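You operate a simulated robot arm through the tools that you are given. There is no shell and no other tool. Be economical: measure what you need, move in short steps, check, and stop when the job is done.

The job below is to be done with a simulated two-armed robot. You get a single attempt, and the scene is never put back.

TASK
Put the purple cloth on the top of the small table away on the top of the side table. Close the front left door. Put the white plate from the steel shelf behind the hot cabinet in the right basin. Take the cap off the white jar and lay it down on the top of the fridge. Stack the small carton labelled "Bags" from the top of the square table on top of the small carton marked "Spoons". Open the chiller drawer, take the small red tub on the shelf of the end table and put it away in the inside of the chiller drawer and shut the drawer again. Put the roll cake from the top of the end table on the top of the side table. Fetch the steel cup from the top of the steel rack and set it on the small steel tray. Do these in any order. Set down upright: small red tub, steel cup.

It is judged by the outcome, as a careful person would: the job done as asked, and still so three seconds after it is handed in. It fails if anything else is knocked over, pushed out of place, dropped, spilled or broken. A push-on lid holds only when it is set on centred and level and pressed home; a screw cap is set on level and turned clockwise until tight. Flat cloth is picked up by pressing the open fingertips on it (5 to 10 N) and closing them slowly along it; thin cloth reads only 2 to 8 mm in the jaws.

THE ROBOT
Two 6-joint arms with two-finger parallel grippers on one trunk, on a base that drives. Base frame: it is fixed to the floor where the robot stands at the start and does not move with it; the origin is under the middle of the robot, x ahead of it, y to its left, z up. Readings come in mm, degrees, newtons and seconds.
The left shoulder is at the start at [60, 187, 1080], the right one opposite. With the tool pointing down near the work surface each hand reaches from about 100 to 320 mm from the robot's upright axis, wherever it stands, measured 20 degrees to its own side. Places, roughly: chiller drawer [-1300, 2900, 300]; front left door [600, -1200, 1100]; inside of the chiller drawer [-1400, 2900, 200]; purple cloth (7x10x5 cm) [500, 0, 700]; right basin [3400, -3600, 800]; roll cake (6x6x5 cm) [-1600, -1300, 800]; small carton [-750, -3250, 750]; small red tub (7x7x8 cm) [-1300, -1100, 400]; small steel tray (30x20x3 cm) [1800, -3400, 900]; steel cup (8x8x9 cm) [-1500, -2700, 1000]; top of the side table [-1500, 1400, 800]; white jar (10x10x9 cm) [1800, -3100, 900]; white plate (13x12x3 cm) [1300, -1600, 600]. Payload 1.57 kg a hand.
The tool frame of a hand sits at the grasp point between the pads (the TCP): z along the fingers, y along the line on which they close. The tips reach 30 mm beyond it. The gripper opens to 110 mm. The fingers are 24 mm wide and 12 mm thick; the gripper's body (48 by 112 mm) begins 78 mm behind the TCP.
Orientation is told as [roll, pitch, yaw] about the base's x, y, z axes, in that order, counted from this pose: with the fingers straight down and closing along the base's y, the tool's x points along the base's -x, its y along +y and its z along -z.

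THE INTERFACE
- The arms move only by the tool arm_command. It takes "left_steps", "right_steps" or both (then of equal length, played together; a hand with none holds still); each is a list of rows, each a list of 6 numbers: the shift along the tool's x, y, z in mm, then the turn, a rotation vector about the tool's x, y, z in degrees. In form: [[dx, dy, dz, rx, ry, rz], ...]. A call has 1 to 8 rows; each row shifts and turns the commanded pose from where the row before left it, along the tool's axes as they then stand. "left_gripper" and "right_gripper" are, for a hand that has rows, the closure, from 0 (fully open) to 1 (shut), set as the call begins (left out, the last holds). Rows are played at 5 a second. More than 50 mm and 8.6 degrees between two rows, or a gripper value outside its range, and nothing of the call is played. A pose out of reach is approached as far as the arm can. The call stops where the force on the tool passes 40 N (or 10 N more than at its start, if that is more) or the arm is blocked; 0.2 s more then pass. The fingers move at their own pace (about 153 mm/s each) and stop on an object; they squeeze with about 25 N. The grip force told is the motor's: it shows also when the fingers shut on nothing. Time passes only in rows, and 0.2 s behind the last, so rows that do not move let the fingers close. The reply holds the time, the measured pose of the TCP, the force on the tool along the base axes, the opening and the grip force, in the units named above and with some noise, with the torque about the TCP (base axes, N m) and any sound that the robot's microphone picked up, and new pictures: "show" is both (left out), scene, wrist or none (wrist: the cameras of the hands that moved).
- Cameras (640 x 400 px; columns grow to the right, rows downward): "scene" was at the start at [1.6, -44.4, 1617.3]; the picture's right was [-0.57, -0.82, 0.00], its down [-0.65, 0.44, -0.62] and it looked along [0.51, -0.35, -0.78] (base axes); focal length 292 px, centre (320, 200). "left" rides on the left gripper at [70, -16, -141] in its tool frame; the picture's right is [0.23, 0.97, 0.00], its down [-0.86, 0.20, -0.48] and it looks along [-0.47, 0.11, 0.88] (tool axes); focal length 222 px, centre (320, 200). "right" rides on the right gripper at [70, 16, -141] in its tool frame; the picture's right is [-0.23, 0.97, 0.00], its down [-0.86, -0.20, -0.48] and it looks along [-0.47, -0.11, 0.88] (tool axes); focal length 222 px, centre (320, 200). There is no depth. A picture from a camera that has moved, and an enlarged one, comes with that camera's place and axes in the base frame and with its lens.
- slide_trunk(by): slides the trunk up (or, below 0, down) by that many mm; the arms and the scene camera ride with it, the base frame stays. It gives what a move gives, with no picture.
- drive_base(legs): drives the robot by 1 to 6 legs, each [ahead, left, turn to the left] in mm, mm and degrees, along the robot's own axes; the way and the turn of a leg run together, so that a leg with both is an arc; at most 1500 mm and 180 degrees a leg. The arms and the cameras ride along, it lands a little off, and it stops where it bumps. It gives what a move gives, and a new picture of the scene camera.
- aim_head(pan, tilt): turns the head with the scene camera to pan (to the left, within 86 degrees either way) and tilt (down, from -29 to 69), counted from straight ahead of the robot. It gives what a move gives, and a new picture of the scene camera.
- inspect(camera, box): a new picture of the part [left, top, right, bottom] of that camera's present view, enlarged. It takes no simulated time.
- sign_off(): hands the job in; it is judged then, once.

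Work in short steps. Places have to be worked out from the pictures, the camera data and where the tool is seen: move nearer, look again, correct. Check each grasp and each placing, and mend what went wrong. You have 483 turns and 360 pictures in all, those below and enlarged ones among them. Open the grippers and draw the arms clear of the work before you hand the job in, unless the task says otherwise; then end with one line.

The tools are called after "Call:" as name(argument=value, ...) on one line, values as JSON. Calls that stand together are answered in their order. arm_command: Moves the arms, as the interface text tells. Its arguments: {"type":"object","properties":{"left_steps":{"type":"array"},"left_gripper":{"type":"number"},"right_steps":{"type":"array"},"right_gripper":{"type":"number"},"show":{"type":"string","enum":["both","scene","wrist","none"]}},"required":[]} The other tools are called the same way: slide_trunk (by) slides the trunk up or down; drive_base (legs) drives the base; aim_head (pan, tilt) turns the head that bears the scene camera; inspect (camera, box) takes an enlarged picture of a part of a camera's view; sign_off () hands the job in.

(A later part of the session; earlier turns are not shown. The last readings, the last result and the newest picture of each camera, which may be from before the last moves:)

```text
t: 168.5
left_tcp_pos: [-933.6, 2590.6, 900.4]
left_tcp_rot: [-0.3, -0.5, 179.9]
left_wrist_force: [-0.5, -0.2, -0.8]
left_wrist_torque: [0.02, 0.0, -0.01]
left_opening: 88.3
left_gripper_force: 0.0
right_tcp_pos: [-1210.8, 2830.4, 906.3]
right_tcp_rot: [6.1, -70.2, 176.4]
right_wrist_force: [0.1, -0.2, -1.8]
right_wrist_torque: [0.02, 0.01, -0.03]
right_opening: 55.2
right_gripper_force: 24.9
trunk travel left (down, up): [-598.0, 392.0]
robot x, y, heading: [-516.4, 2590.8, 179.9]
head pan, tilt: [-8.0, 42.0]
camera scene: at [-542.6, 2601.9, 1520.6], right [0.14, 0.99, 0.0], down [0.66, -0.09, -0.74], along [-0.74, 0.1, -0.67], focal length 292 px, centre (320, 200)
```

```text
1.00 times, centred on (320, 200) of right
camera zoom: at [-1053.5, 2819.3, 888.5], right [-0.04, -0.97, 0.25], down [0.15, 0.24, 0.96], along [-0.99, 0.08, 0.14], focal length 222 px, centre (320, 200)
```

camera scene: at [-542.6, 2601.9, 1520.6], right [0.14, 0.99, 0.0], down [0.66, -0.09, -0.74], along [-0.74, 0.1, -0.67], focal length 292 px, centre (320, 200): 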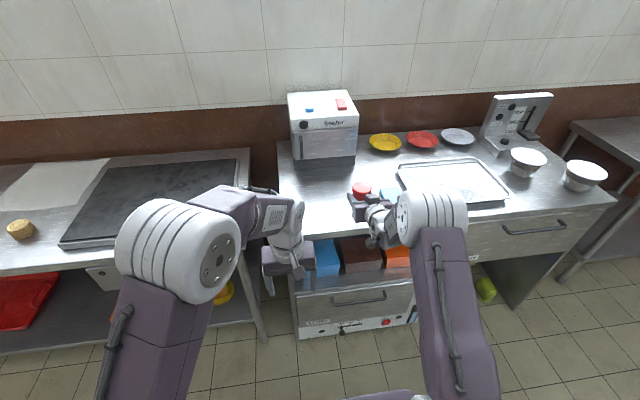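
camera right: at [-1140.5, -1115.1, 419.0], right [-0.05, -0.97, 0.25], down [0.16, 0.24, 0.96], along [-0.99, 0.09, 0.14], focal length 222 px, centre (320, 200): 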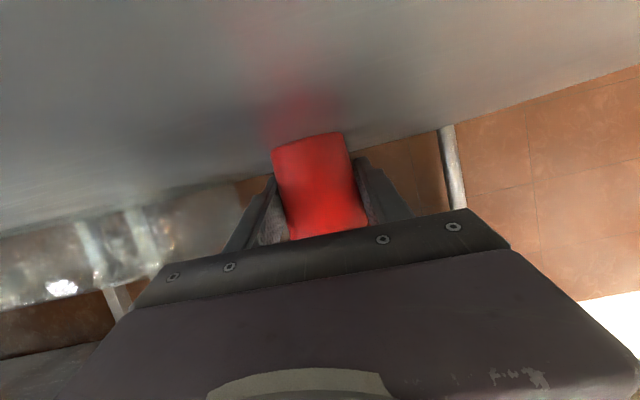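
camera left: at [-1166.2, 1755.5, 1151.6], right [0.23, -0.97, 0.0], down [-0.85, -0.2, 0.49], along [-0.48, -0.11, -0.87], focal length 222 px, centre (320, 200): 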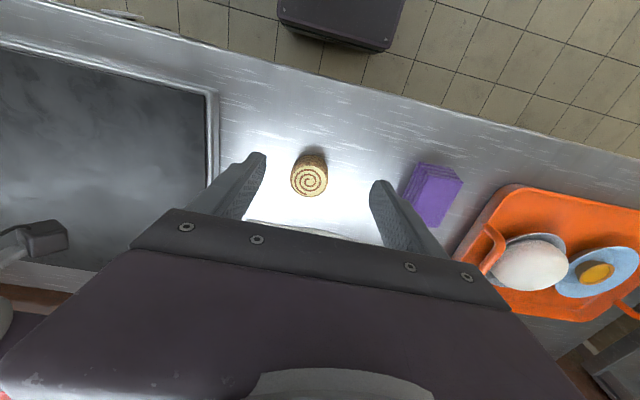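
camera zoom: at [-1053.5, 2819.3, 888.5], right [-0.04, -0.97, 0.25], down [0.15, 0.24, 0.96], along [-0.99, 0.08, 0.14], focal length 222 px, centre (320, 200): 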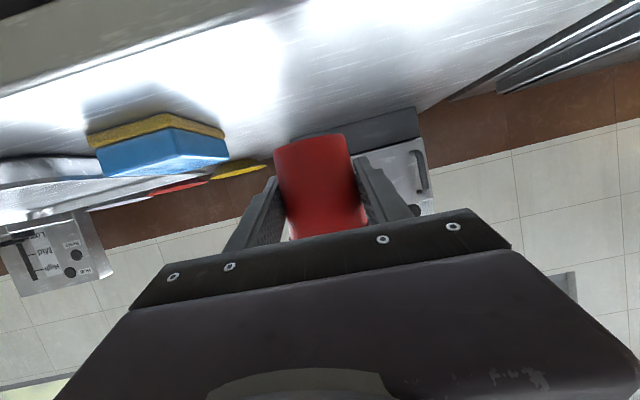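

Call:
drive_base(legs=[[45, 0, 0]])

Call:
slide_trunk(by=-50)

Call:
arm_command(right_steps=[[3.8, 0, 1.4, 0, 0, 0], [2.8, 0, 1, 0, 0, 0], [1.9, 0, 0.7, 0, 0, 0], [1.9, 0, 0.7, 0, 0, 0], [1.9, 0, 0.7, 0, 0, 0], [1.9, 0, 0.7, 0, 0, 0]], show="scene")

```text
t: 169.4
left_tcp_pos: [-978.9, 2590.1, 900.8]
left_tcp_rot: [-0.3, -0.6, 179.9]
left_wrist_force: [0.7, -0.1, -0.4]
left_wrist_torque: [0.01, -0.03, 0.02]
left_opening: 87.9
left_gripper_force: 0.1
right_tcp_pos: [-1255.8, 2831.1, 906.6]
right_tcp_rot: [5.8, -70.2, 176.5]
right_wrist_force: [-0.3, 0.7, -1.8]
right_wrist_torque: [-0.03, -0.03, 0.01]
right_opening: 55.0
right_gripper_force: 25.3
trunk travel left (down, up): [-598.0, 392.0]
robot x, y, heading: [-561.5, 2591.8, 180.0]
head pan, tilt: [-8.0, 42.0]
camera scene: at [-586.2, 2601.6, 1520.6], right [0.14, 0.99, 0.0], down [0.66, -0.09, -0.74], along [-0.74, 0.1, -0.67], focal length 292 px, centre (320, 200)
```

scene: 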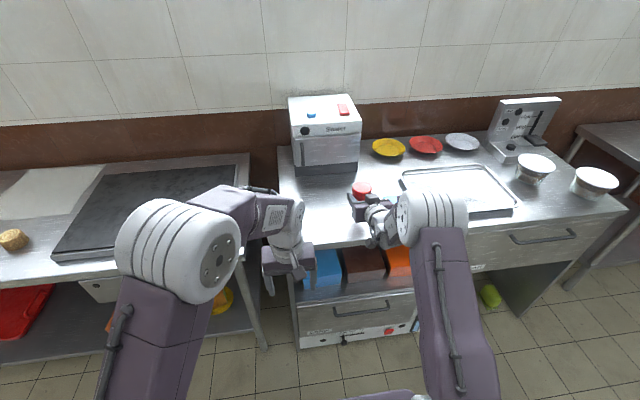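

```text
t: 170.3
left_tcp_pos: [-978.6, 2590.1, 851.1]
left_tcp_rot: [-0.2, -0.6, 179.9]
left_wrist_force: [-0.5, -1.1, -0.1]
left_wrist_torque: [-0.01, 0.01, 0.01]
left_opening: 88.0
left_gripper_force: 0.0
right_tcp_pos: [-1254.8, 2830.3, 855.4]
right_tcp_rot: [5.8, -70.3, 176.4]
right_wrist_force: [0.6, -0.1, 1.3]
right_wrist_torque: [0.08, -0.03, -0.03]
right_opening: 55.4
right_gripper_force: 25.6
trunk travel left (down, up): [-548.0, 442.0]
robot x, y, heading: [-565.2, 2592.1, 179.8]
head pan, tilt: [-8.0, 42.0]
```

```text
t: 171.7
left_tcp_pos: [-976.0, 2589.4, 851.9]
left_tcp_rot: [-0.3, -0.7, 179.9]
left_wrist_force: [-0.1, -0.3, -0.8]
left_wrist_torque: [0.02, 0.0, -0.01]
left_opening: 88.2
left_gripper_force: 0.0
right_tcp_pos: [-1253.4, 2830.3, 843.8]
right_tcp_rot: [6.0, -70.4, 176.6]
right_wrist_force: [0.3, -0.2, 16.2]
right_wrist_torque: [0.03, 0.09, 0.02]
right_opening: 54.0
right_gripper_force: 24.6
trunk travel left (down, up): [-548.0, 442.0]
robot x, y, heading: [-562.5, 2590.1, 179.7]
head pan, tilt: [-8.0, 42.0]
camera scene: at [-583.3, 2600.7, 1470.7], right [0.14, 0.99, 0.0], down [0.66, -0.09, -0.74], along [-0.74, 0.1, -0.67], focal length 292 px, centre (320, 200)
```

scene: 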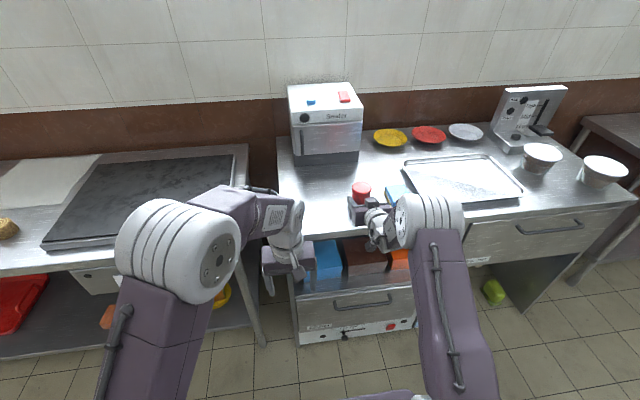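

Tub stands on the counter (16 N contact). Release and back off.

Call:
arm_command(right_steps=[[-1, 0, -0.4, 0, 0, 0], [0, 0, 0, 0, 0, 0], [0, 0, 0, 0, 0, 0]], right_gripper=0.15, show="wrist")

Call:
drive_base(legs=[[-120, 0, 0]])

```text
t: 172.5
left_tcp_pos: [-979.0, 2588.9, 850.3]
left_tcp_rot: [-0.2, -0.7, 180.0]
left_wrist_force: [0.0, -0.6, -0.3]
left_wrist_torque: [0.01, 0.0, 0.02]
left_opening: 87.9
left_gripper_force: 0.2
right_tcp_pos: [-1253.4, 2829.4, 843.5]
right_tcp_rot: [5.9, -70.2, 176.5]
right_wrist_force: [3.5, -3.5, 6.7]
right_wrist_torque: [0.25, 0.12, -0.08]
right_opening: 89.4
right_gripper_force: 0.1
trunk travel left (down, up): [-548.0, 442.0]
robot x, y, heading: [-559.7, 2591.5, 179.7]
head pan, tilt: [-8.0, 42.0]
camera right: at [-1096.1, 2819.0, 825.7], right [-0.04, -0.97, 0.25], down [0.15, 0.24, 0.96], along [-0.99, 0.08, 0.14], focal length 222 px, centre (320, 200)
```

right: 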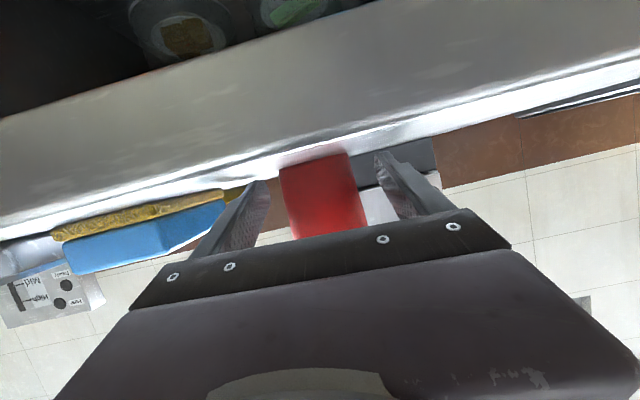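

```text
t: 173.7
left_tcp_pos: [-854.4, 2592.2, 854.3]
left_tcp_rot: [-0.2, -0.9, 179.7]
left_wrist_force: [0.0, -0.2, -0.3]
left_wrist_torque: [0.01, 0.0, -0.01]
left_opening: 87.9
left_gripper_force: 0.1
right_tcp_pos: [-1128.9, 2831.1, 841.3]
right_tcp_rot: [6.4, -69.8, 176.0]
right_wrist_force: [27.7, -1.2, 0.2]
right_wrist_torque: [-0.05, -0.59, -1.51]
right_opening: 91.7
right_gripper_force: 0.1
trunk travel left (down, up): [-548.0, 442.0]
robot x, y, heading: [-443.5, 2591.7, 179.8]
head pan, tilt: [-8.0, 42.0]
camera scene: at [-459.8, 2601.5, 1470.5], right [0.14, 0.99, 0.0], down [0.66, -0.1, -0.75], along [-0.74, 0.11, -0.67], focal length 292 px, centre (320, 200)
```

scene: 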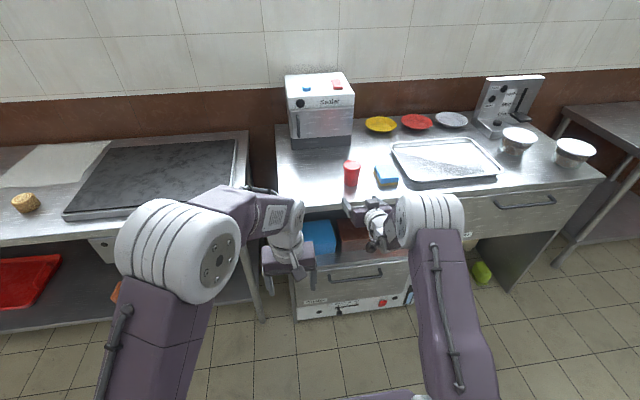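

Call:
arm_command(right_steps=[[-15, 0, -15, 0, 0, 0], [-15, 0, -15, 0, 0, 0]], show="none")

```text
t: 174.3
left_tcp_pos: [-857.9, 2590.9, 851.2]
left_tcp_rot: [-0.1, -0.6, 179.9]
left_wrist_force: [0.1, -0.5, 0.1]
left_wrist_torque: [0.0, -0.01, -0.01]
left_opening: 87.8
left_gripper_force: 0.2
right_tcp_pos: [-1113.0, 2834.1, 877.5]
right_tcp_rot: [6.4, -69.5, 176.0]
right_wrist_force: [-0.3, -0.8, 0.7]
right_wrist_torque: [-0.01, 0.01, -0.01]
right_opening: 93.5
right_gripper_force: 0.0
trunk travel left (down, up): [-548.0, 442.0]
robot x, y, heading: [-442.1, 2592.5, 179.8]
head pan, tilt: [-8.0, 42.0]
```

Rotate the right hand back to vertical while retracting it.

Call:
arm_command(right_steps=[[-1, 0, -27, 0, 8.5, 0], [3, 0, -27, 0, 8.5, 0], [6.6, 0, -26, 0, 8.5, 0], [10, 0, -25, 0, 8.5, 0], [13.5, 0, -23, 0, 8.5, 0], [16.7, 0, -21, 0, 8.5, 0], [19.5, 0, -18.7, 0, 8.5, 0], [21.9, 0, -15.7, 0, 8.5, 0]], right_gripper=0.05, show="none")

```text
t: 176.1
left_tcp_pos: [-858.2, 2591.5, 851.3]
left_tcp_rot: [-0.2, -0.6, 179.8]
left_wrist_force: [-0.6, 0.1, 0.3]
left_wrist_torque: [0.02, 0.02, 0.02]
left_opening: 87.7
left_gripper_force: 0.0
right_tcp_pos: [-931.3, 2838.0, 951.8]
right_tcp_rot: [3.5, -6.2, -177.2]
right_wrist_force: [-0.3, -0.7, -0.4]
right_wrist_torque: [0.01, -0.06, 0.01]
right_opening: 104.4
right_gripper_force: 0.2
right hand out of reach, approached as far as the arm can: row 3, 4
trunk travel left (down, up): [-548.0, 442.0]
robot x, y, heading: [-441.8, 2594.9, 180.1]
head pan, tilt: [-8.0, 42.0]
```

Call:
arm_command(right_steps=[[0, 0, -10, 3.5, 6.2, 2.8], [0, 0, 0, 0, 0, 0]], left_steps=[[0, 0, -45, 0, 0, 0], [30, 0, -30, 0, 0, 0]], show="none")

Call:
drive_base(legs=[[290, 0, 0]])

Call:
inspect(camera="right", box=[0, 0, 640, 400])

```text
t: 176.7
left_tcp_pos: [-824.6, 2590.0, 927.3]
left_tcp_rot: [-0.1, -0.7, 179.8]
left_wrist_force: [-0.3, 0.1, 0.2]
left_wrist_torque: [-0.02, 0.02, -0.01]
left_opening: 87.9
left_gripper_force: 0.0
right_tcp_pos: [-927.8, 2838.7, 962.4]
right_tcp_rot: [0.2, 0.1, -179.8]
right_wrist_force: [0.2, -0.3, 0.2]
right_wrist_torque: [-0.03, 0.0, -0.01]
right_opening: 104.4
right_gripper_force: 0.1
trunk travel left (down, up): [-548.0, 442.0]
robot x, y, heading: [-441.4, 2590.2, 180.0]
head pan, tilt: [-8.0, 42.0]
```

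```text
t: 178.7
left_tcp_pos: [-1118.1, 2592.7, 926.5]
left_tcp_rot: [-0.1, -0.7, 179.6]
left_wrist_force: [0.2, -0.6, 0.5]
left_wrist_torque: [-0.04, -0.04, 0.01]
left_opening: 87.8
left_gripper_force: 0.1
right_tcp_pos: [-1220.4, 2841.5, 962.1]
right_tcp_rot: [0.2, -0.1, -179.9]
right_wrist_force: [-0.2, 0.1, -0.1]
right_wrist_torque: [-0.02, -0.02, 0.01]
right_opening: 104.6
right_gripper_force: 0.1
trunk travel left (down, up): [-548.0, 442.0]
robot x, y, heading: [-732.4, 2592.5, 180.0]
head pan, tilt: [-8.0, 42.0]
camera scene: at [-756.2, 2603.1, 1470.6], right [0.15, 0.99, 0.0], down [0.66, -0.1, -0.74], along [-0.73, 0.11, -0.67], focal length 292 px, centre (320, 200)
```

scene: 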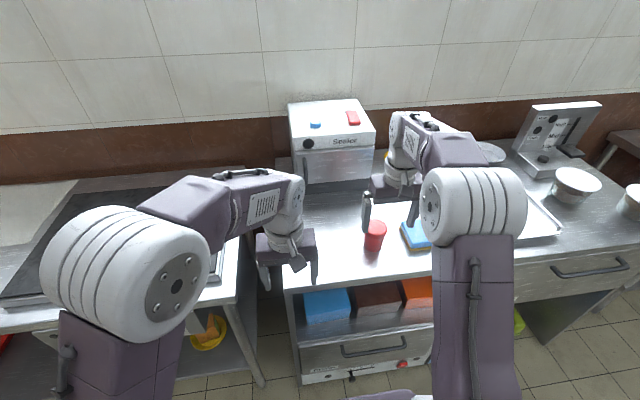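

```text
1.00 times, centred on (320, 200) of right
camera zoom: at [-1149.0, 2826.4, 1102.7], right [-0.23, -0.97, 0.0], down [-0.86, 0.2, 0.48], along [-0.47, 0.1, -0.88], focal length 222 px, centre (320, 200)
```

zoom: 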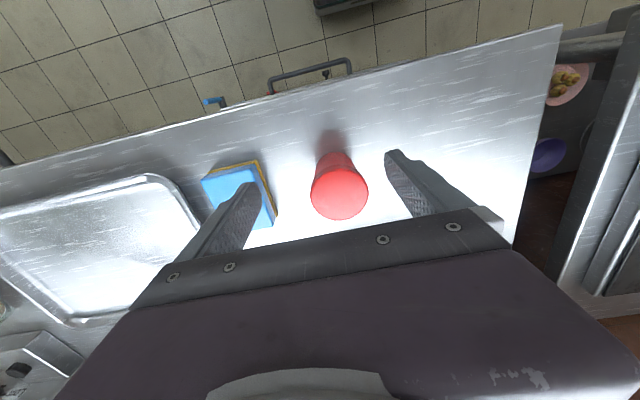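

Tub top centre ≈(−1261,2827). Centre above it and descend.

Call:
arm_command(right_steps=[[-20, 7, 0, 0, 0, 0], [-21, 7, 0, 0, 0, 0], [0, 0, 30, 0, 0, 0], [0, 0, 20, 0, 0, 0], [0, 0, 0, 0, 0, 0]], right_gripper=0, show="wrist")

```text
t: 179.9
left_tcp_pos: [-1117.0, 2592.4, 925.7]
left_tcp_rot: [-0.1, -0.6, 179.6]
left_wrist_force: [-0.3, 0.1, -0.4]
left_wrist_torque: [0.0, 0.01, -0.01]
left_opening: 88.2
left_gripper_force: 0.0
right_tcp_pos: [-1258.8, 2826.7, 910.7]
right_tcp_rot: [0.1, -0.1, -179.9]
right_wrist_force: [-0.4, -0.3, -0.5]
right_wrist_torque: [-0.01, 0.03, -0.04]
right_opening: 110.0
right_gripper_force: 0.0
trunk travel left (down, up): [-548.0, 442.0]
robot x, y, heading: [-728.2, 2594.1, 179.6]
head pan, tilt: [-8.0, 42.0]
camera right: at [-1189.0, 2812.1, 1052.3], right [-0.23, -0.97, 0.0], down [-0.86, 0.2, 0.48], along [-0.47, 0.1, -0.88], focal length 222 px, centre (320, 200)
```

right: 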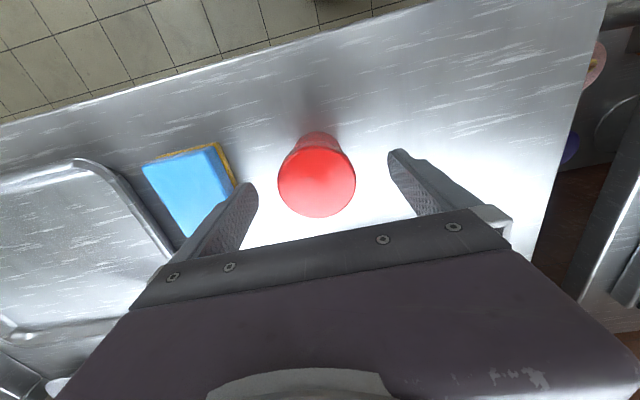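

Call:
arm_command(right_steps=[[-2, -4, 20, 0, 0, 0], [0, 0, 20, 0, 0, 0], [0, 0, 18, 0, 0, 0], [0, 0, 0, 0, 0, 0]], right_gripper=0, show="none")

Call:
arm_command(right_steps=[[0, 0, 0, 0, 0, 0], [0, 0, 0, 0, 0, 0], [0, 0, 0, 0, 0, 0], [0, 0, -20, 0, 0, 0], [0, 0, -45, 0, 0, 0], [0, 0, -45, 0, 0, 0]], right_gripper=1, show="wrist")

```text
t: 180.9
left_tcp_pos: [-1117.4, 2593.3, 927.2]
left_tcp_rot: [-0.2, -0.5, 179.6]
left_wrist_force: [-0.1, -0.2, 0.7]
left_wrist_torque: [-0.02, -0.02, 0.02]
left_opening: 88.1
left_gripper_force: 0.0
right_tcp_pos: [-1262.3, 2830.3, 853.3]
right_tcp_rot: [0.3, 0.1, -179.9]
right_wrist_force: [0.2, -0.2, -0.2]
right_wrist_torque: [0.01, -0.01, 0.01]
right_opening: 109.7
right_gripper_force: 0.0
trunk travel left (down, up): [-548.0, 442.0]
robot x, y, heading: [-729.7, 2591.7, 179.5]
head pan, tilt: [-8.0, 42.0]
```

```text
t: 182.3
left_tcp_pos: [-1118.4, 2594.1, 926.5]
left_tcp_rot: [-0.2, -0.6, 179.6]
left_wrist_force: [-0.2, -0.4, -0.1]
left_wrist_torque: [-0.01, -0.02, -0.03]
left_opening: 88.1
left_gripper_force: 0.0
right_tcp_pos: [-1263.3, 2830.7, 963.5]
right_tcp_rot: [0.2, 0.0, -180.0]
right_wrist_force: [0.4, -0.3, -0.7]
right_wrist_torque: [0.01, -0.01, 0.03]
right_opening: 60.8
right_gripper_force: 25.1
trunk travel left (down, up): [-548.0, 442.0]
robot x, y, heading: [-734.6, 2590.8, 179.5]
head pan, tilt: [-8.0, 42.0]
camera right: at [-1191.7, 2815.6, 1104.7], right [-0.23, -0.97, 0.0], down [-0.86, 0.2, 0.48], along [-0.47, 0.1, -0.88], focal length 222 px, centre (320, 200)
```

right: 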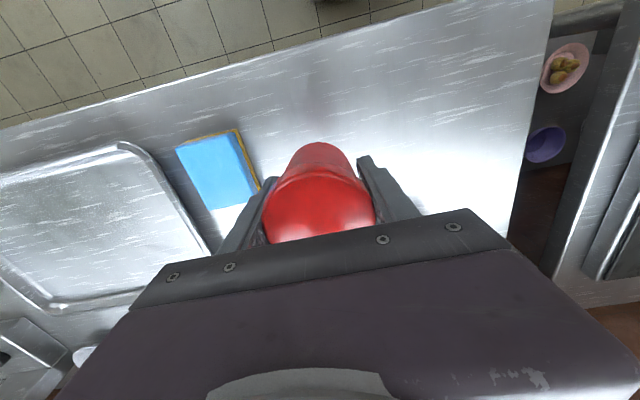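

Tub re-gripped vertically. Now back off, shift right so the left hand can face the drawer handle, and lower the trunk.

Call:
drive_base(legs=[[-340, 0, 0], [0, -490, 0]])

Call:
slide_trunk(by=-400)

Call:
aim_head(pan=20, tilt=40)

```text
t: 187.1
left_tcp_pos: [-777.6, 3082.6, 926.8]
left_tcp_rot: [-0.2, -0.6, 179.9]
left_wrist_force: [0.0, 0.4, 1.0]
left_wrist_torque: [-0.01, -0.05, 0.01]
left_opening: 88.0
left_gripper_force: 0.0
right_tcp_pos: [-923.4, 3318.3, 962.2]
right_tcp_rot: [0.3, 0.0, -179.5]
right_wrist_force: [-0.1, -1.1, -0.7]
right_wrist_torque: [0.02, 0.01, -0.02]
right_opening: 60.7
right_gripper_force: 24.8
trunk travel left (down, up): [-548.0, 442.0]
robot x, y, heading: [-395.4, 3084.4, 180.1]
head pan, tilt: [-8.0, 42.0]
camera scene: at [-415.9, 3093.5, 1470.6], right [0.14, 0.99, 0.0], down [0.66, -0.09, -0.74], along [-0.74, 0.1, -0.67], focal length 292 px, centre (320, 200)
```

scene: 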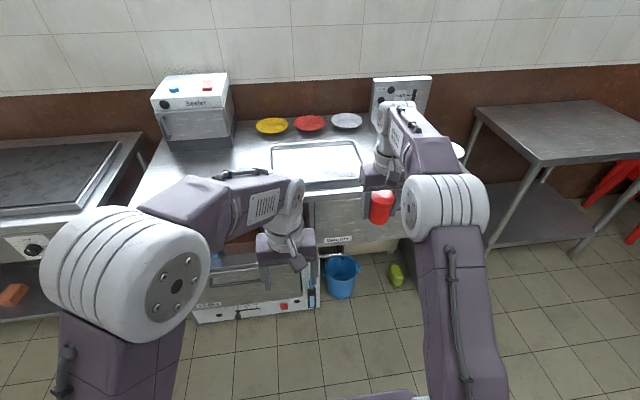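

```text
t: 190.9
left_tcp_pos: [-777.5, 3081.3, 525.4]
left_tcp_rot: [-0.3, -0.5, 179.8]
left_wrist_force: [0.1, -0.5, 0.4]
left_wrist_torque: [0.04, -0.05, 0.04]
left_opening: 88.0
left_gripper_force: 0.1
right_tcp_pos: [-925.5, 3318.3, 563.3]
right_tcp_rot: [0.2, 0.0, -179.5]
right_wrist_force: [1.2, -0.2, -1.5]
right_wrist_torque: [-0.02, -0.03, -0.04]
right_opening: 60.8
right_gripper_force: 25.5
trunk travel left (down, up): [-148.0, 842.0]
robot x, y, heading: [-393.5, 3086.1, 180.0]
head pan, tilt: [-8.0, 42.0]
```

```text
t: 191.8
left_tcp_pos: [-777.5, 3081.9, 525.9]
left_tcp_rot: [-0.2, -0.6, 179.9]
left_wrist_force: [0.2, 0.2, 0.5]
left_wrist_torque: [-0.01, -0.02, -0.02]
left_opening: 87.9
left_gripper_force: 0.0
right_tcp_pos: [-923.2, 3316.5, 562.4]
right_tcp_rot: [0.2, 0.0, -179.6]
right_wrist_force: [0.2, -0.3, -1.8]
right_wrist_torque: [-0.03, 0.0, 0.04]
right_opening: 60.6
right_gripper_force: 24.9
trunk travel left (down, up): [-148.0, 842.0]
robot x, y, heading: [-393.5, 3080.4, 180.0]
head pan, tilt: [20.0, 40.0]
camera scene: at [-412.9, 3052.4, 1073.5], right [-0.34, 0.94, 0.0], down [0.6, 0.22, -0.77], along [-0.72, -0.26, -0.64], focal length 292 px, centre (320, 200)
```

scene: 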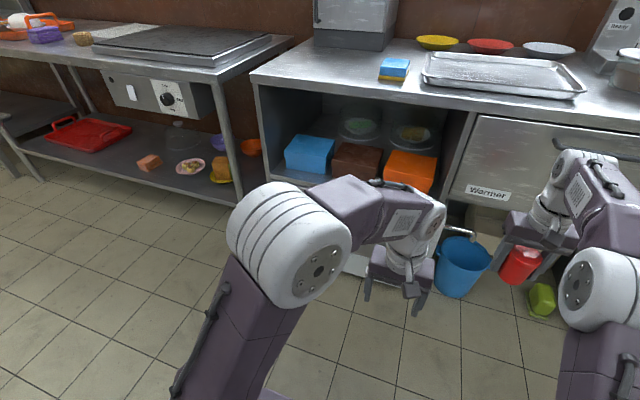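

Rotate the left hand forward while extending it left.

Call:
arm_command(left_steps=[[-24, 27, 8, 0, -8.5, 0], [-22.5, 27, 11.5, 0, -8.5, 0], [-20.6, 27, 14.7, 0, -8.5, 0], [-18.2, 27, 17.6, 0, -8.5, 0], [-15.4, 27, 20, 0, -8.5, 0], [-12.3, 27, 22.1, 0, -8.5, 0], [-8.9, 27, 23.7, 0, -8.5, 0], [-5.3, 27, 24.7, 0, -8.5, 0]], left_gripper=0.4, show="none")

Call:
arm_command(left_steps=[[0, 0, 0, 0, -8, -8], [0, 0, 0, 0, 0, -8.3], [0, 0, 0, 0, 0, -8.3], [0, 0, 0, 0, 0, -8.3], [0, 0, 0, 0, 0, -8.3], [0, 0, 0, 0, 0, -8.3], [0, 0, 0, 0, 0, -8.3], [0, 0, 0, 0, 0, -8.3]], show="wrist")

```text
t: 193.6
left_tcp_pos: [-953.4, 2929.2, 471.4]
left_tcp_rot: [7.6, -62.9, 175.6]
left_wrist_force: [-0.7, -0.2, 0.3]
left_wrist_torque: [-0.04, -0.02, 0.0]
left_opening: 66.1
left_gripper_force: 0.0
left hand out of reach, approached as far as the arm can: row 5, 7, 8
right_tcp_pos: [-923.8, 3318.7, 561.8]
right_tcp_rot: [0.3, -0.1, -179.5]
right_wrist_force: [-0.7, 0.4, -1.9]
right_wrist_torque: [-0.04, 0.0, 0.02]
right_opening: 61.0
right_gripper_force: 25.0
trunk travel left (down, up): [-148.0, 842.0]
robot x, y, heading: [-389.4, 3079.6, 180.3]
head pan, tilt: [20.0, 40.0]
```

```text
refused: row 1 steps farther than a row can; nothing moved
```

Call:
arm_command(left_steps=[[-3, 15, 12, 0, 0, -8.3], [-3, 15, 12, 0, 0, -8.3], [0, 0, 0, 0, 0, -8.3], [0, 0, 0, 0, 0, -8.3], [0, 0, 0, 0, 0, -8.3], [0, 0, 0, 0, 0, -8.3], [0, 0, 0, 0, 0, -8.3], [0, 0, 0, 0, 0, -8.3]], show="none")

```text
t: 195.4
left_tcp_pos: [-1046.6, 2968.1, 573.4]
left_tcp_rot: [-46.7, -45.5, -117.7]
left_wrist_force: [0.0, 0.0, 1.0]
left_wrist_torque: [-0.01, 0.0, 0.01]
left_opening: 65.7
left_gripper_force: 0.0
left hand out of reach, approached as far as the arm can: row 1, 2, 3, 4, 5, 6, 7, 8
right_tcp_pos: [-923.0, 3317.5, 563.2]
right_tcp_rot: [0.2, 0.1, -179.5]
right_wrist_force: [-0.5, 0.0, -1.9]
right_wrist_torque: [0.01, 0.0, -0.03]
right_opening: 61.0
right_gripper_force: 24.7
trunk travel left (down, up): [-148.0, 842.0]
robot x, y, heading: [-393.8, 3082.6, 180.0]
head pan, tilt: [20.0, 40.0]
```

Call:
arm_command(left_steps=[[0, 0, 0, 0, 0, 0]], show="both")

```text
t: 195.8
left_tcp_pos: [-1046.7, 2967.8, 572.2]
left_tcp_rot: [-46.7, -45.7, -117.9]
left_wrist_force: [0.5, -0.1, 0.3]
left_wrist_torque: [0.02, 0.02, 0.01]
left_opening: 65.9
left_gripper_force: 0.0
right_tcp_pos: [-924.2, 3317.5, 562.7]
right_tcp_rot: [0.2, 0.0, -179.6]
right_wrist_force: [1.3, 0.7, -0.9]
right_wrist_torque: [0.01, -0.01, 0.01]
right_opening: 60.7
right_gripper_force: 24.8
trunk travel left (down, up): [-148.0, 842.0]
robot x, y, heading: [-390.8, 3080.5, 180.0]
head pan, tilt: [20.0, 40.0]
camera scene: at [-412.9, 3052.4, 1073.5], right [-0.34, 0.94, 0.0], down [0.6, 0.22, -0.77], along [-0.72, -0.26, -0.64], focal length 292 px, centre (320, 200)
camera left: at [-908.1, 3037.2, 599.2], right [0.43, -0.62, -0.66], down [0.21, -0.64, 0.74], along [-0.88, -0.45, -0.14], focal length 222 px, centre (320, 200)
```

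scene: 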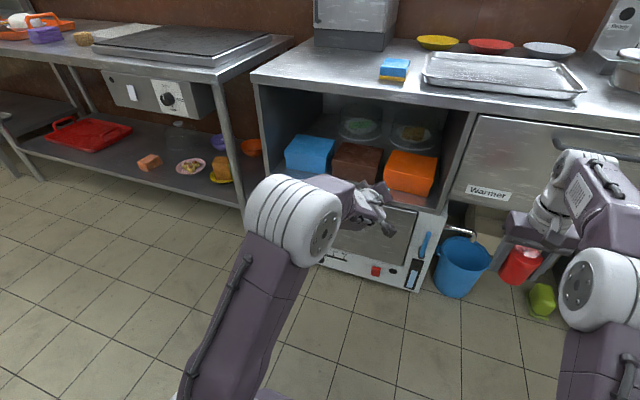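
left: 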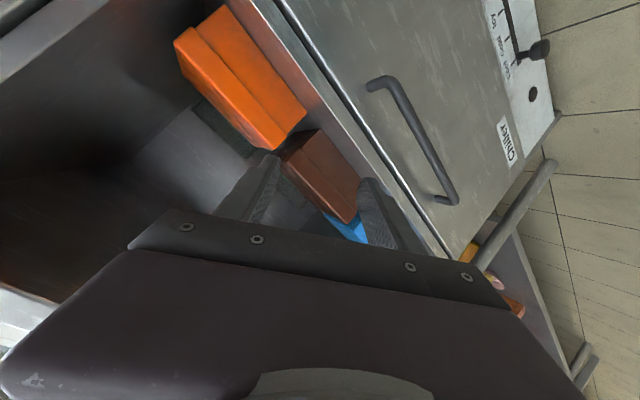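

The reverse: return the left hand to a steeper pose (25° tilt) with the fingers closing front-to-back, retracting first.

Call:
arm_command(left_steps=[[-1.4, 27.7, -27.4, 0, 0, 0], [-1.4, 27.7, -27.4, 0, 0, 0], [-1.4, 27.7, -27.4, 0, 0, 0], [0, 0, 0, -3.9, 2.6, -6.0], [0, 0, 0, -3.9, 2.6, -6.0], [0, 0, 0, -3.9, 2.6, -6.0], [0, 0, 0, -3.9, 2.6, -6.0], [0, 0, 0, -3.9, 2.6, -6.0]], show="none")

Call:
arm_command(left_steps=[[0, 0, 0, -3.9, 2.6, -6.0], [0, 0, 0, -3.9, 2.6, -6.0], [0, 0, 0, -3.9, 2.6, -6.0], [0, 0, 0, 0, 0, 0]], show="wrist")

```text
t: 197.6
left_tcp_pos: [-971.9, 2937.4, 626.8]
left_tcp_rot: [-35.8, -15.9, -101.9]
left_wrist_force: [-0.1, 0.2, 0.6]
left_wrist_torque: [0.01, -0.03, 0.0]
left_opening: 65.8
left_gripper_force: 0.0
left hand out of reach, approached as far as the arm can: row 1, 2, 3
right_tcp_pos: [-924.4, 3318.0, 562.3]
right_tcp_rot: [0.2, 0.0, -179.5]
right_wrist_force: [-0.9, -0.5, -0.6]
right_wrist_torque: [0.04, -0.02, 0.0]
right_opening: 60.6
right_gripper_force: 25.2
trunk travel left (down, up): [-148.0, 842.0]
robot x, y, heading: [-395.0, 3084.6, 180.1]
head pan, tilt: [20.0, 40.0]
```

```text
t: 198.6
left_tcp_pos: [-971.3, 2937.5, 626.4]
left_tcp_rot: [-25.5, 0.1, -90.3]
left_wrist_force: [0.3, -0.2, 0.9]
left_wrist_torque: [-0.01, 0.02, -0.01]
left_opening: 66.2
left_gripper_force: 0.1
right_tcp_pos: [-923.3, 3316.6, 561.8]
right_tcp_rot: [0.2, 0.0, -179.5]
right_wrist_force: [-1.0, 0.4, -2.2]
right_wrist_torque: [0.04, -0.01, -0.02]
right_opening: 60.8
right_gripper_force: 24.9
trunk travel left (down, up): [-148.0, 842.0]
robot x, y, heading: [-391.9, 3078.2, 180.1]
head pan, tilt: [20.0, 40.0]
camera left: at [-925.4, 3007.8, 761.7], right [0.88, 0.22, -0.42], down [0.38, -0.86, 0.34], along [-0.28, -0.46, -0.84], focal length 222 px, centre (320, 200)
```

left: 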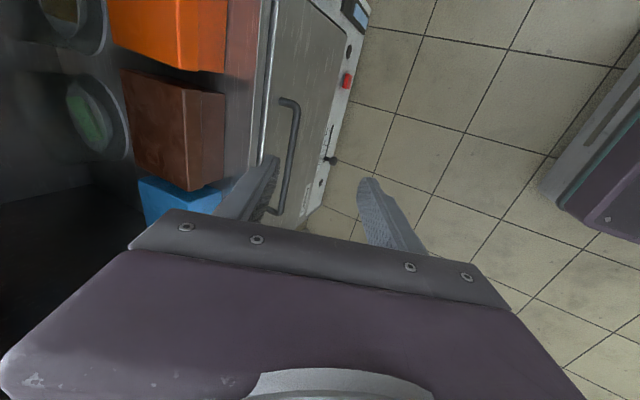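

Orientation works: fingers now close front-to-back. Handle ≈ (−1131, 2760–2965, 418). Raise the trunk for better arm posture and retract the tub hand.

Call:
slide_trunk(by=300)

Call:
arm_command(right_steps=[[40, 0, -20, 0, 0, 0], [45, 0, -20, 0, 0, 0], [45, 0, -20, 0, 0, 0], [0, 0, 0, 0, 0, 0]], left_steps=[[0, 0, 45, 0, 0, 0], [0, 0, 45, 0, 0, 0], [0, 0, 45, 0, 0, 0], [0, 0, 45, 0, 0, 0]], left_gripper=0.5, show="none")

```text
t: 201.6
left_tcp_pos: [-971.3, 2937.7, 927.0]
left_tcp_rot: [-25.6, 0.0, -90.3]
left_wrist_force: [0.1, -1.0, -0.3]
left_wrist_torque: [-0.01, 0.0, -0.01]
left_opening: 65.9
left_gripper_force: 0.2
right_tcp_pos: [-923.0, 3318.6, 863.0]
right_tcp_rot: [0.2, 0.0, -179.4]
right_wrist_force: [0.1, -0.4, -2.3]
right_wrist_torque: [0.02, -0.02, -0.01]
right_opening: 60.8
right_gripper_force: 24.7
trunk travel left (down, up): [-448.0, 542.0]
robot x, y, heading: [-390.3, 3079.6, 180.0]
head pan, tilt: [20.0, 40.0]
```

```text
t: 202.6
left_tcp_pos: [-1050.0, 2938.9, 763.8]
left_tcp_rot: [-25.6, 0.0, -90.3]
left_wrist_force: [-0.2, -0.1, -0.4]
left_wrist_torque: [0.01, 0.0, -0.01]
left_opening: 55.1
left_gripper_force: 0.0
right_tcp_pos: [-795.5, 3320.9, 922.4]
right_tcp_rot: [0.3, 0.2, -179.4]
right_wrist_force: [-0.5, -0.6, -1.5]
right_wrist_torque: [0.02, -0.03, 0.07]
right_opening: 60.6
right_gripper_force: 25.7
trunk travel left (down, up): [-448.0, 542.0]
robot x, y, heading: [-386.4, 3081.3, 180.0]
head pan, tilt: [20.0, 40.0]
```

Call:
arm_command(left_steps=[[-10, 40, 22, 0, 0, 0], [-10, 40, 22, 0, 0, 0], [-10, 40, 22, 0, 0, 0], [-10, 40, 22, 0, 0, 0], [-10, 40, 22, 0, 0, 0], [-10, 40, 22, 0, 0, 0], [-10, 40, 22, 0, 0, 0]], left_gripper=0.65, show="wrist")

```text
t: 204.2
left_tcp_pos: [-863.8, 2864.8, 504.5]
left_tcp_rot: [-25.6, -0.1, -90.2]
left_wrist_force: [1.5, -0.3, -0.8]
left_wrist_torque: [-0.03, 0.01, 0.04]
left_opening: 38.3
left_gripper_force: 0.2
right_tcp_pos: [-793.9, 3318.9, 923.6]
right_tcp_rot: [0.1, -0.1, -179.5]
right_wrist_force: [0.4, -0.3, -1.7]
right_wrist_torque: [0.01, -0.02, 0.01]
right_opening: 60.5
right_gripper_force: 25.3
trunk travel left (down, up): [-448.0, 542.0]
robot x, y, heading: [-391.1, 3083.6, 180.3]
head pan, tilt: [20.0, 40.0]
camera left: at [-817.1, 2935.3, 638.6], right [0.88, 0.22, -0.42], down [0.38, -0.86, 0.34], along [-0.28, -0.46, -0.84], focal length 222 px, centre (320, 200)
```

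left: 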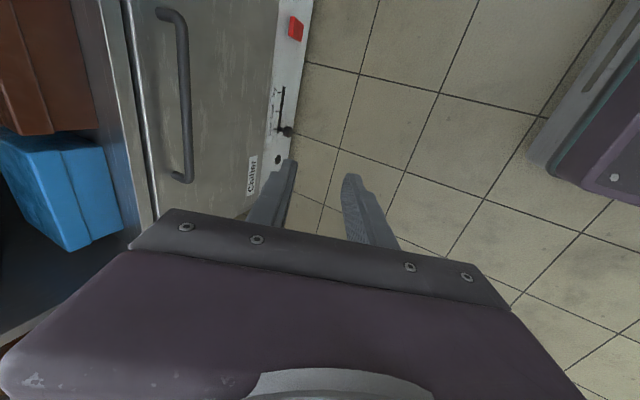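

Handle triangulated at x≈−1137, z≈409. Lower slightly, drive ahead 235 so the fingers sit just above the bar.

Call:
arm_command(left_steps=[[0, 11, 24, 0, 0, 0], [0, 0, 0, 0, 0, 0]], show="none")

Call:
drive_base(legs=[[232, 0, 0]])

Call:
inspect(camera="left", box=[0, 0, 640, 400])

```text
t: 204.8
left_tcp_pos: [-863.4, 2867.0, 477.6]
left_tcp_rot: [-25.7, 0.1, -90.3]
left_wrist_force: [0.9, -0.7, 0.2]
left_wrist_torque: [-0.05, 0.02, -0.02]
left_opening: 38.5
left_gripper_force: 0.1
right_tcp_pos: [-793.0, 3318.8, 922.9]
right_tcp_rot: [0.4, 0.0, -179.5]
right_wrist_force: [-1.0, -0.3, -1.6]
right_wrist_torque: [-0.01, 0.03, 0.0]
right_opening: 60.9
right_gripper_force: 25.4
trunk travel left (down, up): [-448.0, 542.0]
robot x, y, heading: [-390.6, 3079.9, 179.9]
head pan, tilt: [20.0, 40.0]
```

```text
t: 206.6
left_tcp_pos: [-1099.7, 2865.5, 478.9]
left_tcp_rot: [-25.6, -0.1, -90.2]
left_wrist_force: [0.5, 0.1, -0.6]
left_wrist_torque: [0.01, -0.03, -0.01]
left_opening: 38.5
left_gripper_force: 0.0
right_tcp_pos: [-1029.1, 3319.1, 923.0]
right_tcp_rot: [0.2, 0.1, -179.5]
right_wrist_force: [0.0, -0.8, -1.7]
right_wrist_torque: [0.04, -0.02, 0.0]
right_opening: 60.9
right_gripper_force: 25.1
trunk travel left (down, up): [-448.0, 542.0]
robot x, y, heading: [-627.6, 3083.8, -179.9]
head pan, tilt: [20.0, 40.0]
camera scene: at [-650.1, 3052.3, 1373.5], right [-0.34, 0.94, 0.0], down [0.6, 0.22, -0.77], along [-0.72, -0.26, -0.64], focal length 292 px, centre (320, 200)
```

scene: 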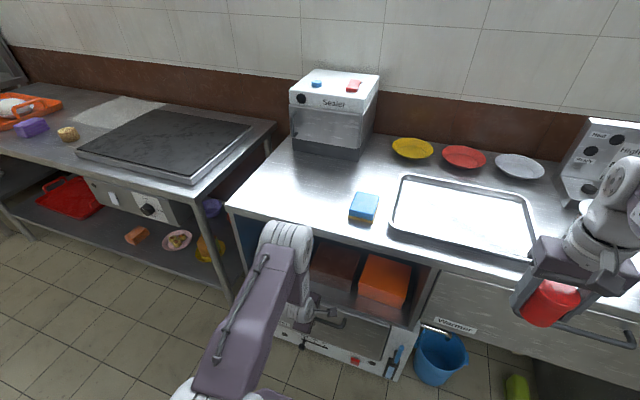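

```text
1.00 times, centred on (320, 200) of left
camera zoom: at [-1054.0, 2936.0, 612.3], right [0.88, 0.22, -0.42], down [0.38, -0.86, 0.35], along [-0.28, -0.46, -0.84], focal length 222 px, centre (320, 200)
```

zoom: 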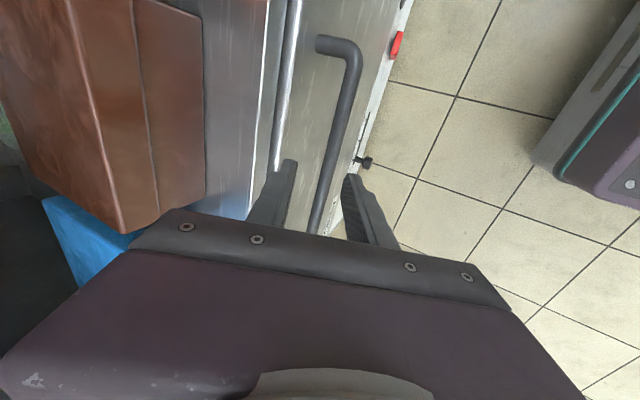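

Bar lies between the fingers, offset about 11 mm toward the robot side. Adjust and insert.

Call:
arm_command(left_steps=[[0, 13, 10, 0, 0, 0], [0, 0, 18, 0, 0, 0], [0, 0, 14, 0, 0, 0], [0, 0, 10, 0, 0, 0], [0, 0, 0, 0, 0, 0]], show="wrist")

```text
t: 207.8
left_tcp_pos: [-1110.1, 2866.7, 425.5]
left_tcp_rot: [-25.5, 0.1, -90.2]
left_wrist_force: [0.2, 0.5, 1.6]
left_wrist_torque: [0.0, 0.0, -0.01]
left_opening: 38.3
left_gripper_force: 0.0
right_tcp_pos: [-1030.5, 3319.0, 923.1]
right_tcp_rot: [0.2, 0.0, -179.5]
right_wrist_force: [0.1, 0.2, -1.7]
right_wrist_torque: [-0.01, 0.01, 0.02]
right_opening: 60.9
right_gripper_force: 24.7
trunk travel left (down, up): [-448.0, 542.0]
robot x, y, heading: [-626.9, 3082.3, -179.9]
head pan, tilt: [20.0, 40.0]
camera left: at [-1064.1, 2935.8, 560.4], right [0.88, 0.22, -0.42], down [0.38, -0.86, 0.34], along [-0.28, -0.46, -0.84], focal length 222 px, centre (320, 200)
```

left: 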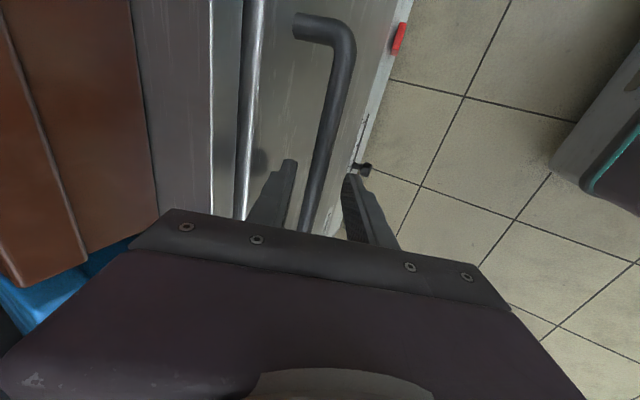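

Call:
arm_command(left_steps=[[0, 0, 8, 0, 0, 0], [0, 0, 6, 0, 0, 0], [0, 0, 0, 0, 0, 0]], show="none")

Call:
arm_command(left_steps=[[0, 0, 0, 0, 0, 0], [0, 0, 0, 0, 0, 0], [0, 0, 0, 0, 0, 0]], left_gripper=1, show="wrist")

```text
t: 208.6
left_tcp_pos: [-1116.2, 2866.2, 414.1]
left_tcp_rot: [-25.5, 0.1, -90.2]
left_wrist_force: [-0.3, -0.4, 0.6]
left_wrist_torque: [-0.01, 0.0, 0.02]
left_opening: 38.5
left_gripper_force: 0.1
right_tcp_pos: [-1030.1, 3318.8, 924.0]
right_tcp_rot: [0.2, 0.0, -179.5]
right_wrist_force: [-0.7, 0.3, -1.3]
right_wrist_torque: [0.0, -0.01, 0.03]
right_opening: 60.9
right_gripper_force: 24.7
trunk travel left (down, up): [-448.0, 542.0]
robot x, y, heading: [-624.5, 3084.6, -180.1]
head pan, tilt: [20.0, 40.0]
```

```text
t: 209.4
left_tcp_pos: [-1116.6, 2865.2, 415.3]
left_tcp_rot: [-25.9, 0.0, -90.2]
left_wrist_force: [-5.7, -1.6, 12.9]
left_wrist_torque: [0.47, 0.08, -0.22]
left_opening: 13.9
left_gripper_force: 30.3
right_tcp_pos: [-1029.7, 3318.3, 924.3]
right_tcp_rot: [0.4, 0.1, -179.5]
right_wrist_force: [-0.2, 0.7, -2.3]
right_wrist_torque: [-0.03, -0.04, -0.02]
right_opening: 60.8
right_gripper_force: 25.1
trunk travel left (down, up): [-448.0, 542.0]
robot x, y, heading: [-632.1, 3083.7, -179.9]
head pan, tilt: [20.0, 40.0]
camera left: at [-1070.6, 2936.0, 549.0], right [0.88, 0.22, -0.42], down [0.38, -0.86, 0.34], along [-0.29, -0.47, -0.84], focal length 222 px, centre (320, 200)
```

left: 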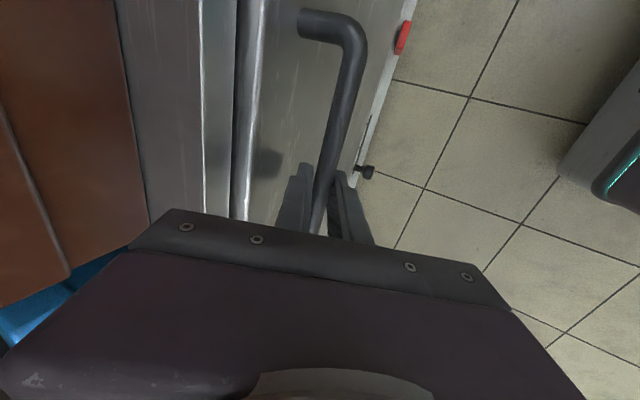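

Bar gripped (14 mm). Pull by driving back in small amounts.

Call:
drive_base(legs=[[-80, 0, 0]])

```text
t: 210.4
left_tcp_pos: [-1035.3, 2865.7, 414.7]
left_tcp_rot: [-25.8, 0.0, -90.2]
left_wrist_force: [-0.4, -0.6, 9.6]
left_wrist_torque: [-0.69, 0.1, 0.3]
left_opening: 14.0
left_gripper_force: 30.6
right_tcp_pos: [-948.3, 3319.3, 923.8]
right_tcp_rot: [0.4, -0.1, -179.5]
right_wrist_force: [-0.3, 0.4, -2.0]
right_wrist_torque: [-0.01, 0.04, -0.01]
right_opening: 60.6
right_gripper_force: 25.2
trunk travel left (down, up): [-448.0, 542.0]
robot x, y, heading: [-548.3, 3083.7, -180.0]
head pan, tilt: [20.0, 40.0]
camera scene: at [-566.8, 3053.0, 1373.5], right [-0.34, 0.94, 0.0], down [0.6, 0.22, -0.77], along [-0.72, -0.26, -0.64], focal length 292 px, centre (320, 200)
```

scene: 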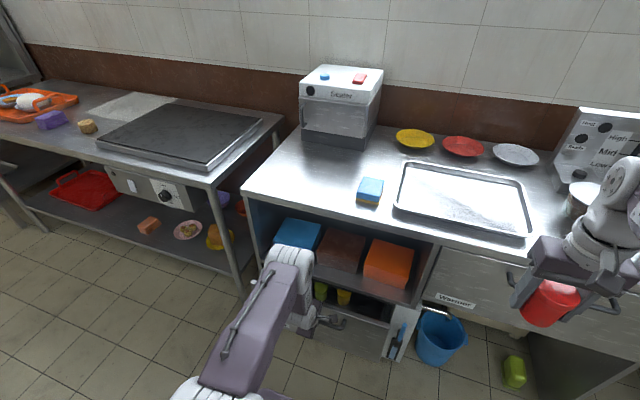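

Drawer is opening. Pull another 200.

Call:
drive_base(legs=[[-190, 0, 0]])

Call:
aim_head(pan=12, tilt=52)

```text
t: 212.0
left_tcp_pos: [-846.5, 2867.7, 413.8]
left_tcp_rot: [-25.7, 0.0, -90.3]
left_wrist_force: [-0.8, -8.4, 7.5]
left_wrist_torque: [-0.5, 0.09, 0.27]
left_opening: 14.0
left_gripper_force: 30.1
right_tcp_pos: [-757.9, 3318.7, 924.2]
right_tcp_rot: [0.2, 0.0, -179.7]
right_wrist_force: [1.1, 0.0, -1.5]
right_wrist_torque: [-0.01, 0.0, -0.01]
right_opening: 60.8
right_gripper_force: 25.1
trunk travel left (down, up): [-448.0, 542.0]
robot x, y, heading: [-354.1, 3081.6, 180.1]
head pan, tilt: [20.0, 40.0]
camera scene: at [-377.1, 3052.1, 1373.6], right [-0.34, 0.94, 0.0], down [0.6, 0.22, -0.77], along [-0.72, -0.26, -0.64], focal length 292 px, centre (320, 200)
```

scene: 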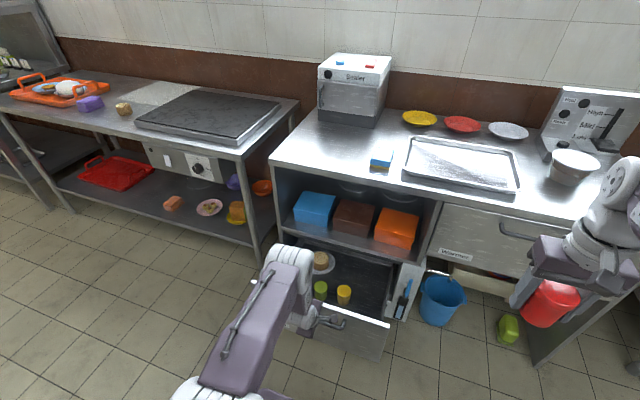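

```text
t: 212.7
left_tcp_pos: [-845.3, 2867.1, 414.5]
left_tcp_rot: [-25.7, 0.0, -90.3]
left_wrist_force: [-0.6, -0.7, 7.1]
left_wrist_torque: [0.27, 0.03, -0.08]
left_opening: 13.7
left_gripper_force: 29.9
right_tcp_pos: [-758.7, 3319.9, 923.1]
right_tcp_rot: [0.4, -0.1, -179.6]
right_wrist_force: [-0.1, -0.2, -1.7]
right_wrist_torque: [0.03, 0.02, 0.01]
right_opening: 60.7
right_gripper_force: 24.7
trunk travel left (down, up): [-448.0, 542.0]
robot x, y, heading: [-360.7, 3082.8, 179.9]
head pan, tilt: [12.0, 52.0]
camera scene: at [-371.5, 3065.9, 1356.8], right [-0.21, 0.98, 0.0], down [0.77, 0.16, -0.62], along [-0.6, -0.13, -0.79], focal length 292 px, centre (320, 200)
```

scene: 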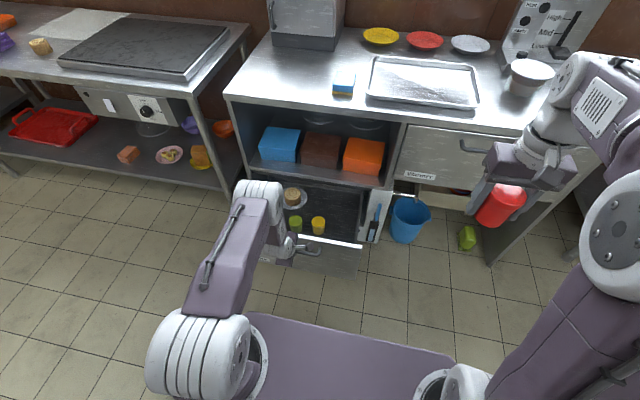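

Call:
inspect(camera="scene", box=[260, 165, 420, 285])

```text
3.33 times, centred on (340, 225) of scene
camera zoom: at [-371.5, 3065.9, 1356.8], right [-0.21, 0.98, 0.0], down [0.77, 0.16, -0.62], along [-0.6, -0.13, -0.79], focal length 974 px, centre (253, 117)
```

zoom: 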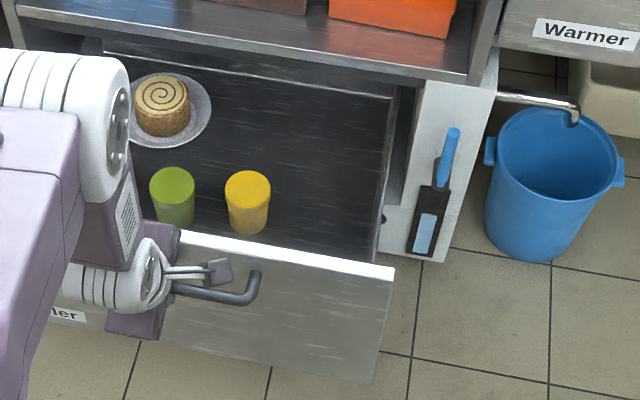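

Drawer open ~270 mm, contents at left; free floor at right near (−1030,3000). Release the handle and lift the left hand away.

Call:
arm_command(left_steps=[[0, 0, 0, 0, 0, 0], [0, 0, 0, 0, 0, 0], [0, 0, -30, 0, 0, 0], [0, 0, -40, 0, 0, 0], [0, 10, -48, 0, 0, 0], [0, 0, -48, 0, 0, 0], [0, 0, -48, 0, 0, 0], [0, 0, -48, 0, 0, 0]], left_gripper=0.6, show="none")

```text
t: 214.5
left_tcp_pos: [-733.3, 2864.1, 644.6]
left_tcp_rot: [-25.6, 0.0, -90.3]
left_wrist_force: [0.7, -0.2, 0.4]
left_wrist_torque: [-0.01, 0.02, 0.01]
left_opening: 43.9
left_gripper_force: 0.0
left hand out of reach, approached as far as the arm can: row 8
right_tcp_pos: [-759.3, 3319.8, 923.1]
right_tcp_rot: [0.4, -0.1, -179.6]
right_wrist_force: [0.5, -0.4, -1.5]
right_wrist_torque: [0.03, 0.01, -0.01]
right_opening: 60.7
right_gripper_force: 24.3
trunk travel left (down, up): [-448.0, 542.0]
robot x, y, heading: [-357.5, 3081.5, 179.9]
head pan, tilt: [12.0, 52.0]
```

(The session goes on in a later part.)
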